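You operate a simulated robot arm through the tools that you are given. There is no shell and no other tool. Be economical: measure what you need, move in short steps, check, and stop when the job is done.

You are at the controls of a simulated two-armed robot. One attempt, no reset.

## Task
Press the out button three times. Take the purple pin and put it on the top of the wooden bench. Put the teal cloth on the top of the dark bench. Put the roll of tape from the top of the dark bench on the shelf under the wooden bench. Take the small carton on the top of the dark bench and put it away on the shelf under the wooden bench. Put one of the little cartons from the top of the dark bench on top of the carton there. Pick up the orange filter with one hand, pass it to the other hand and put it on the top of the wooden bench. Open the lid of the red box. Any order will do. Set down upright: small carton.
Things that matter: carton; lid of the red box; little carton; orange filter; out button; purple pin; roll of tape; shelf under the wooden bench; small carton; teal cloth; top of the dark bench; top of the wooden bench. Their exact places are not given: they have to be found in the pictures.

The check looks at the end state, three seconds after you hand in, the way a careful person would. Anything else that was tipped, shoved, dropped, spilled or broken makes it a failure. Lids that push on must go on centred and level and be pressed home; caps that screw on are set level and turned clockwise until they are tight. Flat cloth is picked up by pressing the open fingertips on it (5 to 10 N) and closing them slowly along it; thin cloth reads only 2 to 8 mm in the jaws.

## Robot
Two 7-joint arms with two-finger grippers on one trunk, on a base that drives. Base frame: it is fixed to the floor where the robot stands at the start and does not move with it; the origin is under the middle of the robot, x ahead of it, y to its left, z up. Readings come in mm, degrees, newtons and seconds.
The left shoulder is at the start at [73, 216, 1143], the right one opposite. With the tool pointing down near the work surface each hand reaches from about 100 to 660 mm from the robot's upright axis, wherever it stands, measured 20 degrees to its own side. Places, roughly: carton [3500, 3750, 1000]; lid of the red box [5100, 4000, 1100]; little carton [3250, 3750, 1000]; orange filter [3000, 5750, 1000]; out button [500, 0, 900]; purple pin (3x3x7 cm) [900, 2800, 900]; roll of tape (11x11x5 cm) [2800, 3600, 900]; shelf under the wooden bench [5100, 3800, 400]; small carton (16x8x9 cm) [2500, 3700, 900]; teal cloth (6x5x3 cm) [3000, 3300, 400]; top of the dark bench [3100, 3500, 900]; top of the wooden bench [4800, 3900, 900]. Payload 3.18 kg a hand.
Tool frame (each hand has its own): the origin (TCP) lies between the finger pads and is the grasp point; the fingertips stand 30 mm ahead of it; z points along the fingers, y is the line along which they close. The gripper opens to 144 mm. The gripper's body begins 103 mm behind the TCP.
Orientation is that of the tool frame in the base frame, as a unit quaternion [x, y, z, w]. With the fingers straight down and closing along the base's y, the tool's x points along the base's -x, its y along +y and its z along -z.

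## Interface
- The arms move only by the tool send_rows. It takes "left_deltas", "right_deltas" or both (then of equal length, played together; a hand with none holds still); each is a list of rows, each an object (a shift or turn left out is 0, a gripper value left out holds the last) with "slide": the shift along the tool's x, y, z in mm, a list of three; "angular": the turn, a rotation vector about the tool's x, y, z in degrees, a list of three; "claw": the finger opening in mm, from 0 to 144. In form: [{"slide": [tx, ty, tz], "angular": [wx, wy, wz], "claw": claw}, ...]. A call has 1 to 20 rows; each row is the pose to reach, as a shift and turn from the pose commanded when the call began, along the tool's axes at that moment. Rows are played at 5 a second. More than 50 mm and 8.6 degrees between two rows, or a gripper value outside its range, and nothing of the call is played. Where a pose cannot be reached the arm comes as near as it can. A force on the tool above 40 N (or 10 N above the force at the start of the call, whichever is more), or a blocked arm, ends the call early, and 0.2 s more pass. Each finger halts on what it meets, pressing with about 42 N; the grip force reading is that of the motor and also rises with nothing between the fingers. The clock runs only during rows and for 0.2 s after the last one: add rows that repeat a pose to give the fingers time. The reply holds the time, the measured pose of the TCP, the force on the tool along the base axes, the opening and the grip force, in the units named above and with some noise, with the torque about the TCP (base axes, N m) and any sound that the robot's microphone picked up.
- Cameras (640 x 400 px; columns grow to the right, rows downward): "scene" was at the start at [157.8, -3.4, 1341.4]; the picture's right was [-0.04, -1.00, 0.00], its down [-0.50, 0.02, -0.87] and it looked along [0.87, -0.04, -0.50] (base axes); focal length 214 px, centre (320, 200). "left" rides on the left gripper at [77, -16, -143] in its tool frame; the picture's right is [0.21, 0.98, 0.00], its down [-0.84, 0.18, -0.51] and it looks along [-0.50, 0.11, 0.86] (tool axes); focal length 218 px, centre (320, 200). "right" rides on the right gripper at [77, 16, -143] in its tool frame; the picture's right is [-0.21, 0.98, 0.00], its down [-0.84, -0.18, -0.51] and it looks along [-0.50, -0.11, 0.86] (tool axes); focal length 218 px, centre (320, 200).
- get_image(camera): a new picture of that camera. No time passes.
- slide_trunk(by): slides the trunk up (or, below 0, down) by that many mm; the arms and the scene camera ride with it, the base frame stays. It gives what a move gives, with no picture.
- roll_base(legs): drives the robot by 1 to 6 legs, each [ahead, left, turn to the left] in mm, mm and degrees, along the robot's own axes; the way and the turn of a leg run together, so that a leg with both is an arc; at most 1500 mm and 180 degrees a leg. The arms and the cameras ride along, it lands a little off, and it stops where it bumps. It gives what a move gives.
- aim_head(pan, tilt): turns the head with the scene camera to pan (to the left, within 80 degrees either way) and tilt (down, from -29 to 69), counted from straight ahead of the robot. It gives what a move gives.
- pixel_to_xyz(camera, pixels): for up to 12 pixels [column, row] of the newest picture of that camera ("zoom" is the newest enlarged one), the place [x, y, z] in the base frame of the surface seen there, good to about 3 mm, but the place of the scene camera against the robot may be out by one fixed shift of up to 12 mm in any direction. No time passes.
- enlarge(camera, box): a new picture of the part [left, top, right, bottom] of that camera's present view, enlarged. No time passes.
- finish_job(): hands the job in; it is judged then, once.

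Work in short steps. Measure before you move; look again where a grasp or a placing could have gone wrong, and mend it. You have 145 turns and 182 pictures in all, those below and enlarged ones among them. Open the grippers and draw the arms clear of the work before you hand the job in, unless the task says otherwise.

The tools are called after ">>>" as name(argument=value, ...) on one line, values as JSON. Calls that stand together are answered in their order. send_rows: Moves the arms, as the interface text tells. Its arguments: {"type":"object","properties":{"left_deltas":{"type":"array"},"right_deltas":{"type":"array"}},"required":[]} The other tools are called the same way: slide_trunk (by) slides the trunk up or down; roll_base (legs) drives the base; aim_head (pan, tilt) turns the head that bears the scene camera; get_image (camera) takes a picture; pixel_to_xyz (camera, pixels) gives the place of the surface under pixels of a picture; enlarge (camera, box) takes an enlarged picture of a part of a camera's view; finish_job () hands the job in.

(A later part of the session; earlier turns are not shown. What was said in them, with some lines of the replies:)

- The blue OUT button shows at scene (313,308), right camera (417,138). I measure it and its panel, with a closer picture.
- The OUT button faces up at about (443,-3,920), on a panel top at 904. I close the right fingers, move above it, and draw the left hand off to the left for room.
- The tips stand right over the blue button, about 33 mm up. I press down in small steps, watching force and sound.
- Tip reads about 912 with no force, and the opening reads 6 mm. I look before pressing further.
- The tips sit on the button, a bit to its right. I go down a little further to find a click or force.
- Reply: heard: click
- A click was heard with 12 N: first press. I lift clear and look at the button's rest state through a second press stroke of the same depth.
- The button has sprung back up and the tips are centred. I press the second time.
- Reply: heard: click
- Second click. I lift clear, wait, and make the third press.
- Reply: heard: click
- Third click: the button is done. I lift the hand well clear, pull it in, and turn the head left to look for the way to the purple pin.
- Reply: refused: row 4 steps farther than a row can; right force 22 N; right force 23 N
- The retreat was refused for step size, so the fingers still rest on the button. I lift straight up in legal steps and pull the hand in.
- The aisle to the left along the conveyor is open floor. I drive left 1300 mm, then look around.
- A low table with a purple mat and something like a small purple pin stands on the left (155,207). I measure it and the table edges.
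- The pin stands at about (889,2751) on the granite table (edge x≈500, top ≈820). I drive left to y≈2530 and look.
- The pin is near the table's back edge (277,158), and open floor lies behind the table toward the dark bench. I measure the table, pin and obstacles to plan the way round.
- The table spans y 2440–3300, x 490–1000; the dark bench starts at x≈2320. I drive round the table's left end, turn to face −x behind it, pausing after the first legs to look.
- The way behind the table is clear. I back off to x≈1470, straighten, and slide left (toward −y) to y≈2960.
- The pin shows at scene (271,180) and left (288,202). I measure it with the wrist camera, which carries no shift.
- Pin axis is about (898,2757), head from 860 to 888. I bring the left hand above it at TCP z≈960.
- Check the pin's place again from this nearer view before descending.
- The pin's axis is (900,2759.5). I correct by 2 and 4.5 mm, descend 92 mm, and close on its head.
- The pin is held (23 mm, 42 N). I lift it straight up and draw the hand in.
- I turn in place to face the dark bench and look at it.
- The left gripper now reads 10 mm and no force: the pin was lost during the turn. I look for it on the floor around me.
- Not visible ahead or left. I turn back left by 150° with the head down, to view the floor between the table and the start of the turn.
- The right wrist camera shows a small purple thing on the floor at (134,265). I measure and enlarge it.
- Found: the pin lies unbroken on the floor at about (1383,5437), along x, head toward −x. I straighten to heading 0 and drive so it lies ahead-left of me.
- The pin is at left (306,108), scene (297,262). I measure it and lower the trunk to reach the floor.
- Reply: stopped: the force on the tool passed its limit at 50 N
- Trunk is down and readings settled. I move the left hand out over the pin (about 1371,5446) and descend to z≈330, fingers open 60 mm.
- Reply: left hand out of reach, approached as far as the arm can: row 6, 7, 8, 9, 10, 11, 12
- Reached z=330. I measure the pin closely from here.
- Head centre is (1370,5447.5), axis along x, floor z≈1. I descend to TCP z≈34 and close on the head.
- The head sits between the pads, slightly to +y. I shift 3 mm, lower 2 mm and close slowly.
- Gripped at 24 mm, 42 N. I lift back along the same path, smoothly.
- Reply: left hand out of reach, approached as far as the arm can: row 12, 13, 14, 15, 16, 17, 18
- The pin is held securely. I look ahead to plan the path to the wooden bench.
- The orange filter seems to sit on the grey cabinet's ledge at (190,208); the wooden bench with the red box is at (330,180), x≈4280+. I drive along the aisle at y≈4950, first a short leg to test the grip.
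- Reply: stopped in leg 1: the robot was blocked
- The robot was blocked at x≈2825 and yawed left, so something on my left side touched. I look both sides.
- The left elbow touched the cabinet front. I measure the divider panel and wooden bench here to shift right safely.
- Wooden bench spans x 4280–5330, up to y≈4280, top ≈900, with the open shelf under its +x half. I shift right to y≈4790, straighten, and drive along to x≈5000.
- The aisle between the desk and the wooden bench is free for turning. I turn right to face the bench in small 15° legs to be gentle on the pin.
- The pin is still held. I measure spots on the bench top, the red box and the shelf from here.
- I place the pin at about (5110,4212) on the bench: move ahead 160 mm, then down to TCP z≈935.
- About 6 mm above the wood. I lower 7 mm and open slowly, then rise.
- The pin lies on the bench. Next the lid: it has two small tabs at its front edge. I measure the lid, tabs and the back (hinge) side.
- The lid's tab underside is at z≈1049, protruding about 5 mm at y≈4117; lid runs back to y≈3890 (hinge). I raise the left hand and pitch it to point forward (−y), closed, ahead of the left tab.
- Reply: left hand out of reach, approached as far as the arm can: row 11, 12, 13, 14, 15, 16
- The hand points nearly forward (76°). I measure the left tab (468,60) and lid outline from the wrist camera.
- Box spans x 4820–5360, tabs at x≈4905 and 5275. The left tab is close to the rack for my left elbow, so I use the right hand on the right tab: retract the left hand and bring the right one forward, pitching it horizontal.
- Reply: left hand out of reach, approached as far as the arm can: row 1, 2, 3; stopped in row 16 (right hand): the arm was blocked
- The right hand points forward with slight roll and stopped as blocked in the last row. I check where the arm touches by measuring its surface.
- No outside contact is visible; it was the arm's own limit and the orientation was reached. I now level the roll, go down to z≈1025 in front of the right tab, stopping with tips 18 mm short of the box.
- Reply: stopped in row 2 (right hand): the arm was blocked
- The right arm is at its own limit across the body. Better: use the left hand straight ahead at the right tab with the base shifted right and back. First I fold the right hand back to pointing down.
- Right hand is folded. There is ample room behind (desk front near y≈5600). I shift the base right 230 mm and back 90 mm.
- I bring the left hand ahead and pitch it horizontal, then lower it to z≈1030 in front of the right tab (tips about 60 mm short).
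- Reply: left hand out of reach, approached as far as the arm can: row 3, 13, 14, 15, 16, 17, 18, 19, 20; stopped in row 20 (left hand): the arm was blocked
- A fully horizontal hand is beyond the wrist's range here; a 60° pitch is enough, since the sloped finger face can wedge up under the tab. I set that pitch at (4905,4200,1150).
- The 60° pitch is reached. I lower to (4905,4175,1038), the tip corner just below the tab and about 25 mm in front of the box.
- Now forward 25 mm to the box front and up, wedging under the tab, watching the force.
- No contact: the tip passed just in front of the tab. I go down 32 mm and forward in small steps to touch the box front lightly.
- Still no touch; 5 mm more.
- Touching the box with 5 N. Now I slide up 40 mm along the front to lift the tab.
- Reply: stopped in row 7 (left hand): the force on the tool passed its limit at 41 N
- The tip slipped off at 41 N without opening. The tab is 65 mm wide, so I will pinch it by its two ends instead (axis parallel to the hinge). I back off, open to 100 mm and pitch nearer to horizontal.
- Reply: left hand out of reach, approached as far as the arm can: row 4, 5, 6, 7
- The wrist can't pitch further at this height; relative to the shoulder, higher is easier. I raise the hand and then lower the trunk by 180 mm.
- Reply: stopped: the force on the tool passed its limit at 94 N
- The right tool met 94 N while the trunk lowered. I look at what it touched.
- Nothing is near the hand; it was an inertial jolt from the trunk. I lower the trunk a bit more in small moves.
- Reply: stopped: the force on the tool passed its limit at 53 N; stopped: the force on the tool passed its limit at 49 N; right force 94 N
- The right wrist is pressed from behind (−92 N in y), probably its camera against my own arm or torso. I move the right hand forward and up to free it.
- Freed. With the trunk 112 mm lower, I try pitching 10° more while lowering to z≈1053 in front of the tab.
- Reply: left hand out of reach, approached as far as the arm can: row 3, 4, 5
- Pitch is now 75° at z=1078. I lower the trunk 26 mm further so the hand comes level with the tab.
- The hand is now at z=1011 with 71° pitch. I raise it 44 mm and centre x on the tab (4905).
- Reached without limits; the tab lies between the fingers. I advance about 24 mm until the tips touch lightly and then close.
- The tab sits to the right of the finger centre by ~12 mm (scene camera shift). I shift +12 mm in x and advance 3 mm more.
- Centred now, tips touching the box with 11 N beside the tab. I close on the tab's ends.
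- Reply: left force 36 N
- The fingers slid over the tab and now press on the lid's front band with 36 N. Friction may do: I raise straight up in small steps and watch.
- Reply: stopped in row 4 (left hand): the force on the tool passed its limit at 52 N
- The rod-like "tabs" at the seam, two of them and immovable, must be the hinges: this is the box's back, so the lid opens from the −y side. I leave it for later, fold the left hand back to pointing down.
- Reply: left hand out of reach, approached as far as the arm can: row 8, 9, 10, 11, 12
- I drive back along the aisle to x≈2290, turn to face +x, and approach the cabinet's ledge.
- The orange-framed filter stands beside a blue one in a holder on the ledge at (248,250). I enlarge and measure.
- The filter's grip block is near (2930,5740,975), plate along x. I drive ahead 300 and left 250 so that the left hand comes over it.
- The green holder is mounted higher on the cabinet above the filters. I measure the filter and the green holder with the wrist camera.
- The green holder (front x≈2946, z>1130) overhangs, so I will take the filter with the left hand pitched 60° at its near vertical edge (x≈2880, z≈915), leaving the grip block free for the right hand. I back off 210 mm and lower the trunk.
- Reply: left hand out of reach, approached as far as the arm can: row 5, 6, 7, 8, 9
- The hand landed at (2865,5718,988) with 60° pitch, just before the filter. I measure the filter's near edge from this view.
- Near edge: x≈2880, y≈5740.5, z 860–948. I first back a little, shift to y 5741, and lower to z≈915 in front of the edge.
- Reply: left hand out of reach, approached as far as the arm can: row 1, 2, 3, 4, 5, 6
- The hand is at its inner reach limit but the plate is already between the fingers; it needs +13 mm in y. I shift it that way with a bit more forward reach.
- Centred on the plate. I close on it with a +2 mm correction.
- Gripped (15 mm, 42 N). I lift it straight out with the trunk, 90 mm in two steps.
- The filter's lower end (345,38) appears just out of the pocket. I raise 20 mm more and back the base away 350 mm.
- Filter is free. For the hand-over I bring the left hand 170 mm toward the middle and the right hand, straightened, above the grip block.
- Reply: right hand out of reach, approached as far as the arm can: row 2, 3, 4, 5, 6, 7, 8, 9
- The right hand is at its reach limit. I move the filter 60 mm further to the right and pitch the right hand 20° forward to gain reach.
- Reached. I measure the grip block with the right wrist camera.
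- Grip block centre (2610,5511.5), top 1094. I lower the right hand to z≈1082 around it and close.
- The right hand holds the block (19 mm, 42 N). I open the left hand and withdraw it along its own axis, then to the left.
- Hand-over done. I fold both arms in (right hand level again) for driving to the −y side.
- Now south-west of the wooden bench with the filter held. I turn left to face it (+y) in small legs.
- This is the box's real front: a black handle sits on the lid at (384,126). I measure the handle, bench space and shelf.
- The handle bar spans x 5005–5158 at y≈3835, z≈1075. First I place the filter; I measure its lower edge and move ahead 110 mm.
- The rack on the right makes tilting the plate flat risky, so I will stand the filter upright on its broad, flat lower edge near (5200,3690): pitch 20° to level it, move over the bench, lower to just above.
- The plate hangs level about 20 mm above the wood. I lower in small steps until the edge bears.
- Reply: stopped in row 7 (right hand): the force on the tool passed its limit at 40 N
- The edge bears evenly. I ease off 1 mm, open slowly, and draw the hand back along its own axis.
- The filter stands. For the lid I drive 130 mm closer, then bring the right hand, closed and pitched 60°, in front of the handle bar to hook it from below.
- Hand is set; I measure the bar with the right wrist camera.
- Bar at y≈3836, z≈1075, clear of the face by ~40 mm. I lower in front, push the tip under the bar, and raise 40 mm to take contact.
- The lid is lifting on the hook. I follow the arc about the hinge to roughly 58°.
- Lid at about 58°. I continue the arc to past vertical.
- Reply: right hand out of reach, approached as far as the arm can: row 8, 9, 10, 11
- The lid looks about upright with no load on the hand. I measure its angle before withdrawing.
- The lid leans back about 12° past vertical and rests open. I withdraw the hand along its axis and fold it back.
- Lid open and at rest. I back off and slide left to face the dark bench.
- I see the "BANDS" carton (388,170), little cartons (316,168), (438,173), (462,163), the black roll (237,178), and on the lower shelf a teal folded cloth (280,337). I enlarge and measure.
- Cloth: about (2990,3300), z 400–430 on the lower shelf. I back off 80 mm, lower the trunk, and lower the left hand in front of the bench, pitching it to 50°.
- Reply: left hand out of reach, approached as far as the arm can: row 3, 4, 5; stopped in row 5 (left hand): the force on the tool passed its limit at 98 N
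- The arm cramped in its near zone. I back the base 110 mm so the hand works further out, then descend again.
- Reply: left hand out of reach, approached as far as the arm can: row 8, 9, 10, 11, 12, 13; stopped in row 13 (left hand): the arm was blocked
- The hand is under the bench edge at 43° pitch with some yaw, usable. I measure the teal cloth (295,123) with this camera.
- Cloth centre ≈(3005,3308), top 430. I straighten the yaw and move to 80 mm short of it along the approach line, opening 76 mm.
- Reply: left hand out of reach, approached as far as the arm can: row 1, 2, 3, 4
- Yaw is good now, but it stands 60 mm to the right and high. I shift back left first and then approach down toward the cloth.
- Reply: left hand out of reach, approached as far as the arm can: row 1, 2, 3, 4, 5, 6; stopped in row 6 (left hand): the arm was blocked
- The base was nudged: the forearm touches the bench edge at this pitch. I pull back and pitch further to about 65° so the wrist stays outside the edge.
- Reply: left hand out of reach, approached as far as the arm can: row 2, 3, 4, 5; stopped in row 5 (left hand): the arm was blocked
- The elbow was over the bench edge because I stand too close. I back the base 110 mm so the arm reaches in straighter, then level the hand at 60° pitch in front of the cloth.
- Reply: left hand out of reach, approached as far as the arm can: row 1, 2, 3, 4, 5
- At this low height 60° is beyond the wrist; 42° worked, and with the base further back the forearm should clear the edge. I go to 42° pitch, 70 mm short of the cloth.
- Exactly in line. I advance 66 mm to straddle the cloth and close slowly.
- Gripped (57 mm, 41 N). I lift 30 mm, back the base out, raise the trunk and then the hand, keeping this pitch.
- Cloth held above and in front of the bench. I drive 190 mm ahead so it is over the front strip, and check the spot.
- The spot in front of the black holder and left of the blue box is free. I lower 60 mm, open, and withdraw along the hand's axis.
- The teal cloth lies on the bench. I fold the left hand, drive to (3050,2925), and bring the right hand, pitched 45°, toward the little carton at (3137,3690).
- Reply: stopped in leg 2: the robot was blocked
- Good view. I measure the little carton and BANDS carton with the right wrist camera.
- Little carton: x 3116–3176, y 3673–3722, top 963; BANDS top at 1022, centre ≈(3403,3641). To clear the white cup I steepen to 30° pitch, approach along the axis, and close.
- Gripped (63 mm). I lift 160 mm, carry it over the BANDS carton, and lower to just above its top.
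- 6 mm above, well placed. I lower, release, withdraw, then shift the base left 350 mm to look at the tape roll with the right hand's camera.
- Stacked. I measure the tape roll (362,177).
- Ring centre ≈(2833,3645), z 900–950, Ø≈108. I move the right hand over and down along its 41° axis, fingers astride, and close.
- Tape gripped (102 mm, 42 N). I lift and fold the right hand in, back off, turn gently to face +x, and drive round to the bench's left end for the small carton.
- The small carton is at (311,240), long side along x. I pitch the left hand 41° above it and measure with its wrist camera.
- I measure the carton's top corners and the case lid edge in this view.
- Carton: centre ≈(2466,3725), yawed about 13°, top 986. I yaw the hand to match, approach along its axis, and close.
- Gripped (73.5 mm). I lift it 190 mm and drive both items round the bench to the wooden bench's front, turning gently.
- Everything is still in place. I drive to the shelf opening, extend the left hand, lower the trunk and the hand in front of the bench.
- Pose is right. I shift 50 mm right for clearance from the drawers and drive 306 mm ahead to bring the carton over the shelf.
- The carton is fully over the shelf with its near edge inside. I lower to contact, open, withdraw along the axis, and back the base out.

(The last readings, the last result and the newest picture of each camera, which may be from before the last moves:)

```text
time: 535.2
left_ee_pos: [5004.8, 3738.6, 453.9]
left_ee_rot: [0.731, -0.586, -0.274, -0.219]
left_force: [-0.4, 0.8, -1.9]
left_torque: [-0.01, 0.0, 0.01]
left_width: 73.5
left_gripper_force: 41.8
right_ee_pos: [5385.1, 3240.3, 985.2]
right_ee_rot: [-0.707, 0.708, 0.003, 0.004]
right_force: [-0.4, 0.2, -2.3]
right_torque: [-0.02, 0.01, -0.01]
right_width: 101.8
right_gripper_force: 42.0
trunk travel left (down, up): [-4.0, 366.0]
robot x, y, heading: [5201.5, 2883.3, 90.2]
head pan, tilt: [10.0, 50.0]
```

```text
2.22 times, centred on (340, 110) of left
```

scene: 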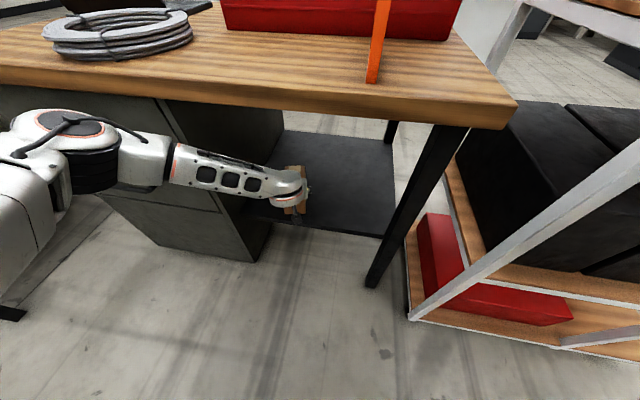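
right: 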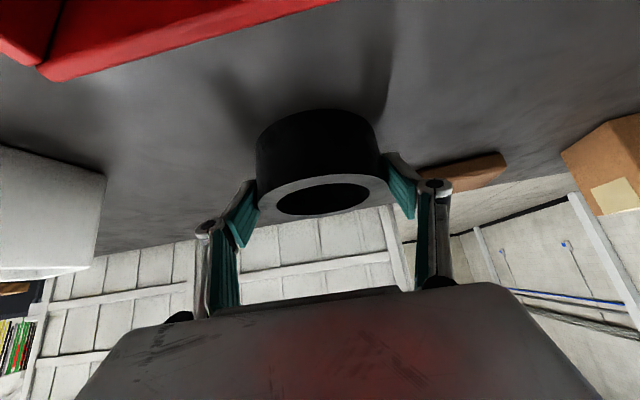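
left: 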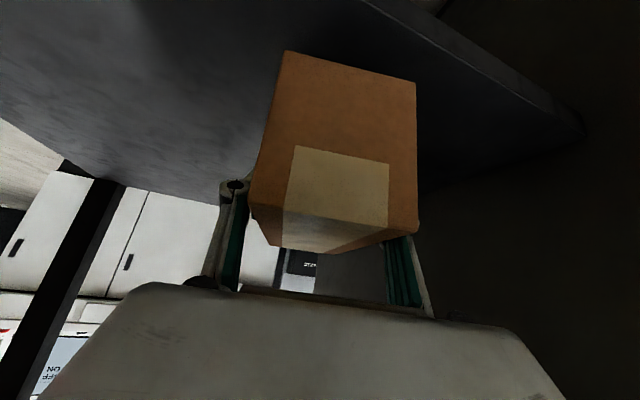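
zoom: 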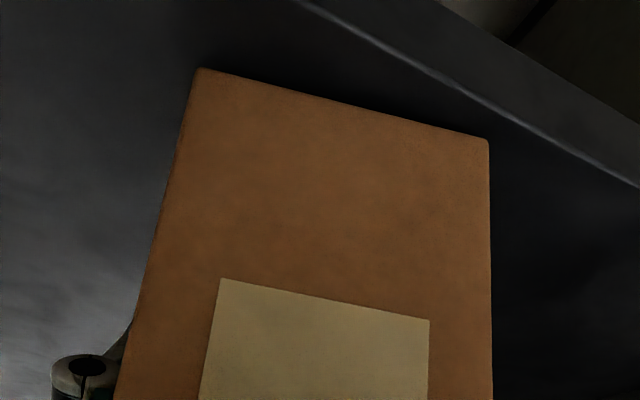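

About 1–3 mm above the shelf, near corner some 15 mm inside. I push 15 mm deeper, lower to contact, then release and withdraw.

>>> send_rows(left_deltas=[{"slide": [-6, -1.5, 5]}, {"slide": [-11, -3, 9.6]}, {"slide": [-10, -3, 10.7]}, {"slide": [-9.3, -3, 11.5]}, {"slide": [-8.7, -3, 12.2]}, {"slide": [-8.7, -3, 12.2]}, {"slide": [-8.7, -3, 12.2], "claw": 76}, {"slide": [-8.7, -3, 12.2], "claw": 82}, {"slide": [-8.7, -3, 12.2], "claw": 95}, {"slide": [-8.7, -3, 12.2], "claw": 105}, {"slide": [-8.7, -3, -20]}, {"slide": [-8.7, -3, -60]}, {"slide": [-8.7, -3, -100]}, {"slide": [-20, -3, -120]}])

>>> get_image(camera="left")

```text
time: 538.2
left_ee_pos: [5022.6, 3675.9, 558.2]
left_ee_rot: [0.73, -0.585, -0.275, -0.219]
left_force: [-0.1, 0.1, -0.6]
left_torque: [-0.02, 0.02, -0.01]
left_width: 104.9
left_gripper_force: 0.1
right_ee_pos: [5385.3, 3239.8, 986.1]
right_ee_rot: [-0.706, 0.708, 0.003, 0.003]
right_force: [0.3, 0.1, -1.4]
right_torque: [0.0, 0.06, 0.0]
right_width: 102.0
right_gripper_force: 42.2
trunk travel left (down, up): [-4.0, 366.0]
robot x, y, heading: [5201.3, 2880.4, 90.4]
head pan, tilt: [10.0, 50.0]
```

```text
19 pictures are left
```

left: 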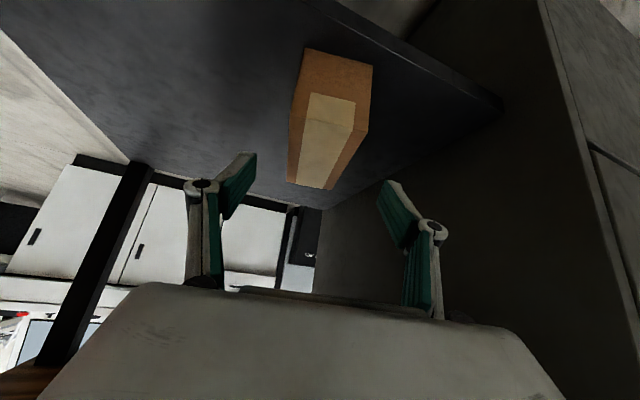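

The small carton stands upright on the shelf. I back out, raise the left hand, and bring the right hand with the tape out at 41° pitch and down in front of the shelf.

>>> roll_base(legs=[[-310, 0, -0.3], [0, 200, 0]])

>>> send_rows(left_deltas=[{"slide": [-23, 0, -26]}, {"slide": [-46, 0, -53]}, {"slide": [-69, 0, -79]}, {"slide": [-92, 0, -105]}, {"slide": [-115, 0, -132]}, {"slide": [-138, 0, -158]}, {"slide": [-161, 0, -184]}, {"slide": [-184, 0, -210]}, {"slide": [-207, 0, -237]}, {"slide": [-230, 0, -263]}, {"slide": [-253, 0, -290]}, {"slide": [-276, 0, -316]}, {"slide": [-276, 0, -316]}], right_deltas=[{"slide": [-40, 0, 0]}, {"slide": [-81, 0, 0], "angular": [0, -4, 0]}, {"slide": [-122, 0, 0], "angular": [0, -8, 0]}, {"slide": [-163, 0, 0], "angular": [0, -12, 0]}, {"slide": [-204, 0, 0], "angular": [0, -16, 0]}, {"slide": [-245, 0, 0], "angular": [0, -20, 0]}, {"slide": [-286, 0, 0], "angular": [0, -24, 0]}, {"slide": [-327, 0, 0], "angular": [0, -28, 0]}, {"slide": [-368, 0, 0], "angular": [0, -32, 0]}, {"slide": [-409, 0, 0], "angular": [0, -36, 0]}, {"slide": [-450, 0, 0], "angular": [0, -40, 0]}, {"slide": [-490, 0, 0], "angular": [0, -41, 0]}, {"slide": [-490, 0, 0], "angular": [0, -41, 0]}])

>>> send_rows(right_deltas=[{"slide": [26, 0, 30]}, {"slide": [53, 0, 60]}, {"slide": [79, 0, 90]}, {"slide": [106, 0, 120]}, {"slide": [132, 0, 150]}, {"slide": [159, 0, 180]}, {"slide": [185, 0, 210]}, {"slide": [211, 0, 240]}, {"slide": [238, 0, 270]}, {"slide": [264, 0, 300]}, {"slide": [290, 0, 330]}, {"slide": [317, 0, 360]}, {"slide": [317, 0, 360]}])

>>> get_image(camera="right")

>>> get_image(camera="scene")

```text
time: 542.3
left_ee_pos: [4833.4, 3363.5, 556.9]
left_ee_rot: [0.729, -0.588, -0.274, -0.221]
left_force: [-0.6, -0.2, 0.0]
left_torque: [0.0, 0.02, -0.02]
left_width: 105.1
left_gripper_force: 0.0
right_ee_pos: [5191.7, 2925.5, 985.2]
right_ee_rot: [-0.703, 0.711, 0.003, 0.004]
right_force: [1.0, 0.3, -1.9]
right_torque: [-0.02, 0.0, 0.01]
right_width: 102.3
right_gripper_force: 42.5
trunk travel left (down, up): [-4.0, 366.0]
robot x, y, heading: [5008.8, 2569.4, 90.1]
head pan, tilt: [10.0, 50.0]
```

```text
time: 545.1
left_ee_pos: [4832.9, 3363.1, 976.1]
left_ee_rot: [0.729, -0.588, -0.273, -0.22]
left_force: [0.4, 0.1, -0.7]
left_torque: [-0.01, -0.02, -0.02]
left_width: 104.8
left_gripper_force: 0.1
right_ee_pos: [5198.0, 3416.6, 990.5]
right_ee_rot: [-0.657, 0.665, 0.25, 0.253]
right_force: [0.6, -0.7, -1.3]
right_torque: [-0.05, 0.0, 0.01]
right_width: 102.0
right_gripper_force: 42.5
trunk travel left (down, up): [-4.0, 366.0]
robot x, y, heading: [5005.7, 2573.0, 90.1]
head pan, tilt: [10.0, 50.0]
```

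```text
time: 547.9
left_ee_pos: [4834.1, 3362.7, 977.1]
left_ee_rot: [0.729, -0.587, -0.274, -0.221]
left_force: [0.3, -0.1, -0.4]
left_torque: [0.0, 0.01, 0.01]
left_width: 105.1
left_gripper_force: 0.1
right_ee_pos: [5198.2, 3417.1, 513.8]
right_ee_rot: [-0.658, 0.664, 0.251, 0.253]
right_force: [0.2, 0.3, -2.1]
right_torque: [0.01, 0.0, 0.02]
right_width: 102.0
right_gripper_force: 41.9
trunk travel left (down, up): [-4.0, 366.0]
robot x, y, heading: [5007.9, 2567.4, 90.0]
head pan, tilt: [10.0, 50.0]
```

```text
18 pictures are left
```

right: 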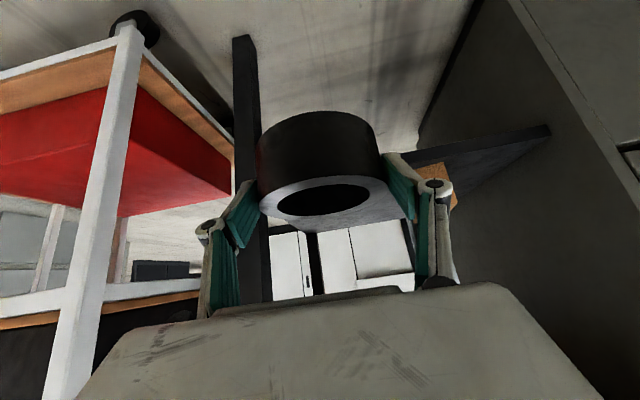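

```text
17 pictures are left
```

scene: 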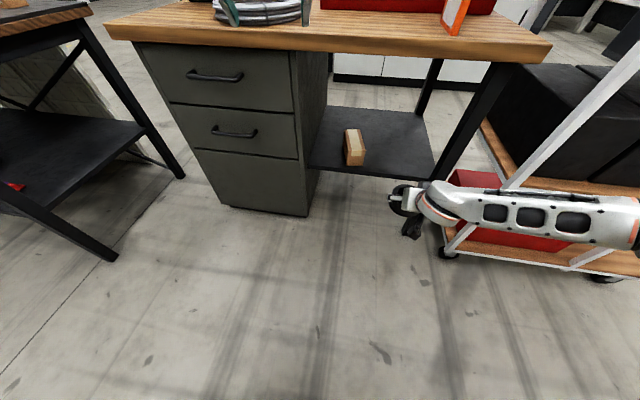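

Before inserting I measure the bench leg in the right camera and the carton and shelf edges in the scene picture.

>>> pixel_to_xyz(camera="right", pixels=[[248, 120], [240, 60], [265, 270], [320, 130], [440, 170], [480, 160]])

>>> pixel_to_xyz(camera="scene", pixels=[[363, 145], [363, 162], [346, 152], [380, 172], [430, 170], [495, 80], [465, 140]])

>>> send_rows(left_deltas=[{"slide": [-26, 0, -30]}, {"slide": [-53, 0, -60]}, {"slide": [-79, 0, -90]}, {"slide": [-106, 0, -120]}, {"slide": [-132, 0, -150]}, {"slide": [-132, 0, -150]}])

```text
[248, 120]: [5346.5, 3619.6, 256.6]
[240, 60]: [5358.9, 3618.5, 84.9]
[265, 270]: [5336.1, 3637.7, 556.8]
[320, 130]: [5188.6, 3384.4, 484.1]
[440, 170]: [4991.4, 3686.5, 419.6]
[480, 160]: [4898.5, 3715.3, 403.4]
```

```text
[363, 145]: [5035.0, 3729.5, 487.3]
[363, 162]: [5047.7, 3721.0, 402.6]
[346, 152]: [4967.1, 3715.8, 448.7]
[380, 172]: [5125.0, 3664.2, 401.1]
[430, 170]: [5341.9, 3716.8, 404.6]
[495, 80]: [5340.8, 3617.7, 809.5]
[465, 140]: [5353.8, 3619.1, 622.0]
```

```text
time: 549.3
left_ee_pos: [4834.4, 3363.1, 1098.1]
left_ee_rot: [0.729, -0.587, -0.274, -0.22]
left_force: [0.5, -0.1, 0.6]
left_torque: [-0.01, -0.01, -0.01]
left_width: 105.1
left_gripper_force: 0.0
left hand out of reach, approached as far as the arm can: row 4, 5, 6
right_ee_pos: [5198.4, 3417.2, 513.0]
right_ee_rot: [-0.658, 0.664, 0.249, 0.252]
right_force: [0.7, -0.2, -1.4]
right_torque: [-0.07, -0.02, 0.02]
right_width: 102.2
right_gripper_force: 42.5
trunk travel left (down, up): [-4.0, 366.0]
robot x, y, heading: [5006.4, 2571.3, 89.9]
head pan, tilt: [10.0, 50.0]
```

Leg is at x≥5330 and the carton's side at x≈5050, so the tape at x≈5198 has room. I drive 310 mm ahead and lower to just above the shelf.

>>> roll_base(legs=[[312, 0, 0.1]])

>>> send_rows(right_deltas=[{"slide": [13, 0, 15]}, {"slide": [26, 0, 30]}, {"slide": [34, 0, 38]}, {"slide": [38, 0, 43]}, {"slide": [40, 0, 45.5]}, {"slide": [40, 0, 45.5]}])

>>> get_image(camera="right")

>>> get_image(camera="scene")

```text
time: 551.4
left_ee_pos: [4839.8, 3677.6, 1097.0]
left_ee_rot: [0.727, -0.59, -0.273, -0.22]
left_force: [0.5, 0.5, -0.5]
left_torque: [-0.03, -0.01, -0.01]
left_width: 104.9
left_gripper_force: 0.0
right_ee_pos: [5204.1, 3728.9, 513.3]
right_ee_rot: [-0.656, 0.666, 0.249, 0.253]
right_force: [0.5, -0.5, -2.6]
right_torque: [-0.06, 0.0, 0.0]
right_width: 102.0
right_gripper_force: 42.2
trunk travel left (down, up): [-4.0, 366.0]
robot x, y, heading: [5008.9, 2881.2, 89.6]
head pan, tilt: [10.0, 50.0]
```

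```text
time: 552.8
left_ee_pos: [4838.7, 3677.8, 1098.8]
left_ee_rot: [0.728, -0.588, -0.275, -0.221]
left_force: [1.0, 0.0, 0.3]
left_torque: [-0.01, -0.01, 0.02]
left_width: 105.1
left_gripper_force: 0.0
right_ee_pos: [5204.5, 3729.5, 452.6]
right_ee_rot: [-0.655, 0.667, 0.248, 0.253]
right_force: [0.0, -0.9, -1.5]
right_torque: [0.01, 0.0, -0.02]
right_width: 102.0
right_gripper_force: 42.0
trunk travel left (down, up): [-4.0, 366.0]
robot x, y, heading: [5008.0, 2882.2, 89.8]
head pan, tilt: [10.0, 50.0]
```

```text
16 pictures are left
```

right: 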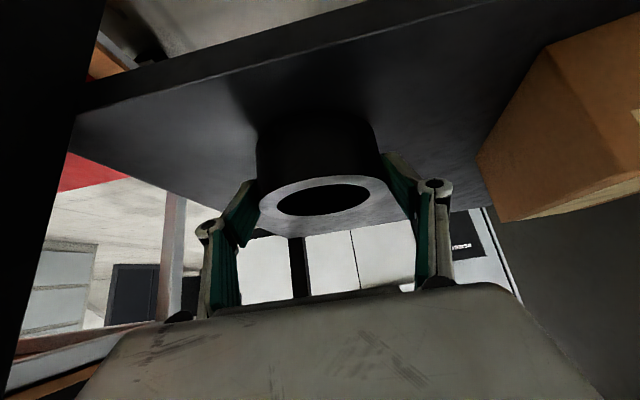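

```text
15 pictures are left
```

scene: 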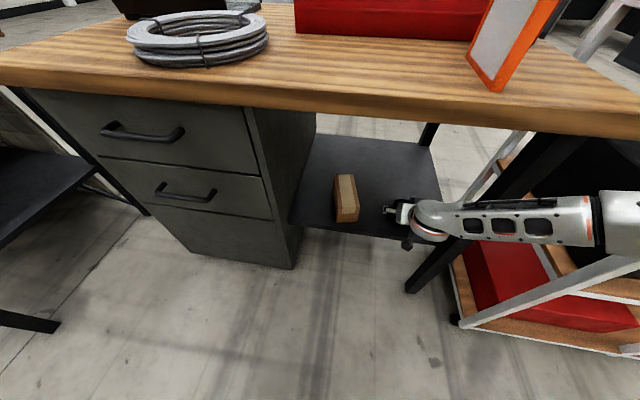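

The tape is well inside. I lower the last few millimetres, open, withdraw along the axis, and look.

>>> send_rows(right_deltas=[{"slide": [1.3, 0, 1.5]}, {"slide": [2.3, 0, 2.6]}, {"slide": [3.3, 0, 3.7]}, {"slide": [3.3, 0, 3.7]}, {"slide": [3.3, 0, 3.7], "claw": 105}, {"slide": [3.3, 0, 3.7], "claw": 112}, {"slide": [3.3, 0, 3.7], "claw": 124}, {"slide": [3.3, 0, 3.7], "claw": 124}, {"slide": [3.3, 0, -25]}, {"slide": [3.3, 0, -60]}, {"slide": [3.3, 0, -100]}, {"slide": [0, 0, -130]}])

>>> get_image(camera="right")

```text
time: 555.4
left_ee_pos: [4840.2, 3677.1, 1099.2]
left_ee_rot: [0.727, -0.59, -0.273, -0.222]
left_force: [0.5, -0.1, 0.0]
left_torque: [-0.03, 0.05, -0.02]
left_width: 104.9
left_gripper_force: 0.0
right_ee_pos: [5205.1, 3642.0, 550.2]
right_ee_rot: [-0.655, 0.667, 0.248, 0.254]
right_force: [0.5, -0.2, 0.9]
right_torque: [0.03, 0.04, 0.0]
right_width: 123.9
right_gripper_force: 0.1
trunk travel left (down, up): [-4.0, 366.0]
robot x, y, heading: [5007.1, 2884.3, 89.8]
head pan, tilt: [10.0, 50.0]
```

```text
14 pictures are left
```

right: 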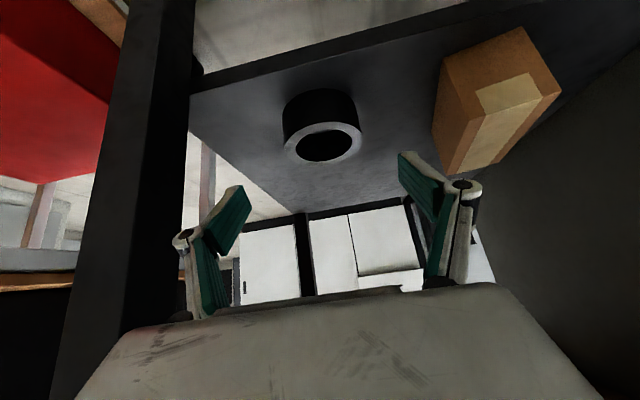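

Tape and carton both rest on the shelf. I drive back, raise the right hand, and take a last overview.

>>> roll_base(legs=[[-330, 0, 0], [-300, 0, 0]])

>>> send_rows(right_deltas=[{"slide": [-26, 0, -30]}, {"slide": [-53, 0, -60]}, {"slide": [-79, 0, -90]}, {"slide": [-106, 0, -120]}, {"slide": [-132, 0, -150]}, {"slide": [-159, 0, -180]}, {"slide": [-185, 0, -210]}, {"slide": [-211, 0, -240]}, {"slide": [-238, 0, -270]}, {"slide": [-264, 0, -300]}])

>>> slide_trunk(by=200)

>>> aim_head(pan=0, tilt=25)

>>> enlarge(camera="scene", box=[160, 60, 480, 280])

>>> get_image(camera="scene")

```text
time: 558.2
left_ee_pos: [4832.5, 3313.0, 1101.2]
left_ee_rot: [0.729, -0.586, -0.275, -0.222]
left_force: [0.5, 0.6, -0.6]
left_torque: [0.0, 0.01, 0.02]
left_width: 105.2
left_gripper_force: 0.0
right_ee_pos: [5197.6, 3282.3, 549.9]
right_ee_rot: [-0.658, 0.664, 0.25, 0.252]
right_force: [-0.2, 0.2, -0.1]
right_torque: [0.0, 0.0, -0.03]
right_width: 124.4
right_gripper_force: 0.1
trunk travel left (down, up): [-4.0, 366.0]
robot x, y, heading: [5005.7, 2520.3, 90.1]
head pan, tilt: [10.0, 50.0]
stopped in leg 2: the robot was blocked; the commanded pose is now the measured one
```

```text
time: 560.4
left_ee_pos: [4832.9, 3312.0, 1102.8]
left_ee_rot: [0.728, -0.587, -0.275, -0.223]
left_force: [0.6, 0.0, 0.4]
left_torque: [0.02, 0.02, -0.02]
left_width: 104.9
left_gripper_force: 0.0
right_ee_pos: [5193.8, 3281.8, 949.5]
right_ee_rot: [-0.659, 0.663, 0.249, 0.252]
right_force: [0.2, -0.8, 0.9]
right_torque: [0.02, -0.04, 0.0]
right_width: 124.0
right_gripper_force: 0.0
trunk travel left (down, up): [-4.0, 366.0]
robot x, y, heading: [5007.1, 2517.5, 89.9]
head pan, tilt: [10.0, 50.0]
```

```text
time: 562.6
left_ee_pos: [4833.5, 3313.5, 1299.4]
left_ee_rot: [0.729, -0.587, -0.274, -0.222]
left_force: [-0.1, 0.9, -0.5]
left_torque: [0.02, 0.01, 0.01]
left_width: 104.8
left_gripper_force: 0.1
right_ee_pos: [5197.9, 3282.3, 1146.6]
right_ee_rot: [-0.659, 0.664, 0.249, 0.251]
right_force: [0.1, -0.2, -0.4]
right_torque: [0.0, -0.02, -0.01]
right_width: 124.0
right_gripper_force: 0.0
trunk travel left (down, up): [-204.0, 166.0]
robot x, y, heading: [5005.6, 2517.0, 90.1]
head pan, tilt: [10.0, 50.0]
```

```text
time: 563.5
left_ee_pos: [4833.9, 3312.9, 1300.9]
left_ee_rot: [0.729, -0.586, -0.274, -0.222]
left_force: [0.3, 0.0, -0.3]
left_torque: [0.0, -0.02, 0.02]
left_width: 104.9
left_gripper_force: 0.1
right_ee_pos: [5198.3, 3281.0, 1147.7]
right_ee_rot: [-0.659, 0.664, 0.25, 0.251]
right_force: [0.1, 0.6, 0.4]
right_torque: [0.0, 0.0, 0.0]
right_width: 123.8
right_gripper_force: 0.0
trunk travel left (down, up): [-204.0, 166.0]
robot x, y, heading: [5003.1, 2517.6, 90.2]
head pan, tilt: [0.0, 25.0]
```

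```text
1.82 times, centred on (320, 170) of scene
```

zoom: 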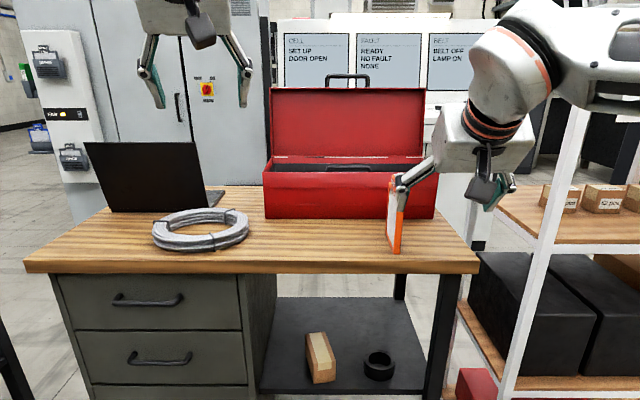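

```text
12 pictures are left
```

scene: 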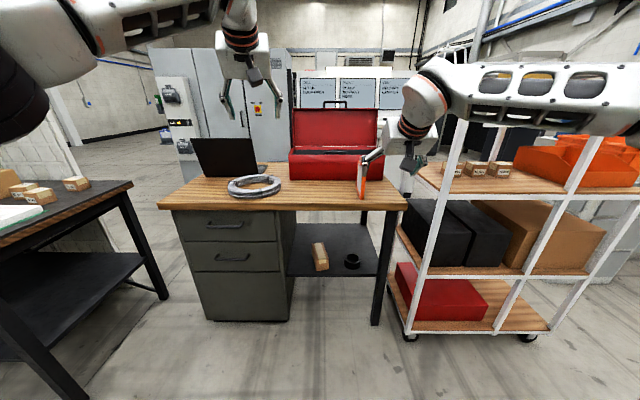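

All is in place here. The base touched something when backing, so I move ahead, turn left and look behind at the yellow-black stack.

>>> roll_base(legs=[[120, 0, 0], [0, 0, 90]])

>>> aim_head(pan=79, tilt=30)

>>> get_image(camera="scene")

```text
time: 568.5
left_ee_pos: [4211.2, 2481.5, 1301.5]
left_ee_rot: [0.931, 0.093, -0.352, 0.035]
left_force: [0.4, -0.2, 0.3]
left_torque: [0.01, 0.02, 0.02]
left_width: 105.0
left_gripper_force: 0.0
right_ee_pos: [4248.3, 2845.2, 1148.3]
right_ee_rot: [0.935, -0.012, -0.354, -0.005]
right_force: [-0.1, -0.6, 0.5]
right_torque: [0.02, -0.04, -0.03]
right_width: 123.9
right_gripper_force: 0.0
trunk travel left (down, up): [-204.0, 166.0]
robot x, y, heading: [5006.4, 2644.8, 179.2]
head pan, tilt: [0.0, 25.0]
```

```text
time: 570.0
left_ee_pos: [4210.9, 2481.4, 1302.1]
left_ee_rot: [0.931, 0.093, -0.352, 0.034]
left_force: [-0.4, 0.5, 0.9]
left_torque: [-0.02, -0.02, 0.01]
left_width: 104.8
left_gripper_force: 0.1
right_ee_pos: [4248.0, 2844.8, 1149.6]
right_ee_rot: [0.935, -0.011, -0.354, -0.004]
right_force: [1.0, -0.2, 0.7]
right_torque: [-0.04, 0.0, -0.02]
right_width: 124.0
right_gripper_force: 0.0
trunk travel left (down, up): [-204.0, 166.0]
robot x, y, heading: [5006.8, 2642.6, 179.2]
head pan, tilt: [79.0, 30.0]
```

```text
11 pictures are left
```

scene: 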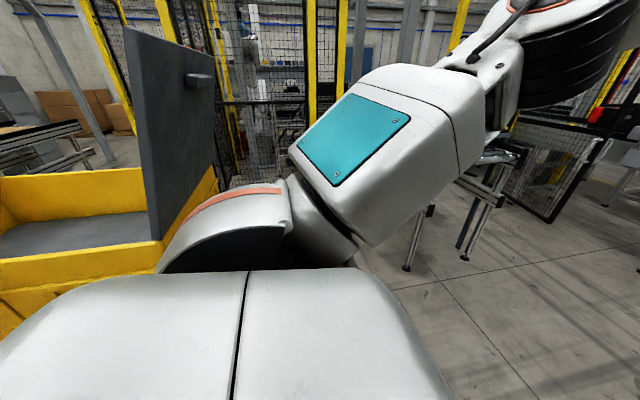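

The stack stands upright and unmoved. Everything is placed, grippers are open and arms are clear, so I hand in.

>>> finish_job()

```text
The job is handed in.
```

I did every step of the task and handed the job in. The check's verdict hasn't come back. In the last pictures I took of each spot, every item was where it should be.

- **Out button:** pressed three times, with a click heard each time.
- **Purple pin:** lying on the wooden bench. It slipped from the gripper once, landed on the floor and was picked up again undamaged.
- **Teal cloth:** on the dark bench, near its front edge.
- **Tape and small carton:** both on the shelf under the wooden bench, the carton upright.
- **Little carton:** on top of the carton marked "BANDS" on the dark bench.
- **Orange filter:** passed from the left hand to the right, and now standing on its edge on the wooden bench, not lying flat.
- **Red box:** lid open, leaning back past upright.

The robot bumped three fixed things: the grey cabinet, the dark bench's edge and, while backing away, something behind it that was most likely the yellow-black bin stack. The bin stack was still upright when I looked. I saw no shift at the cabinet or the bench in later pictures, but I did not measure either one.
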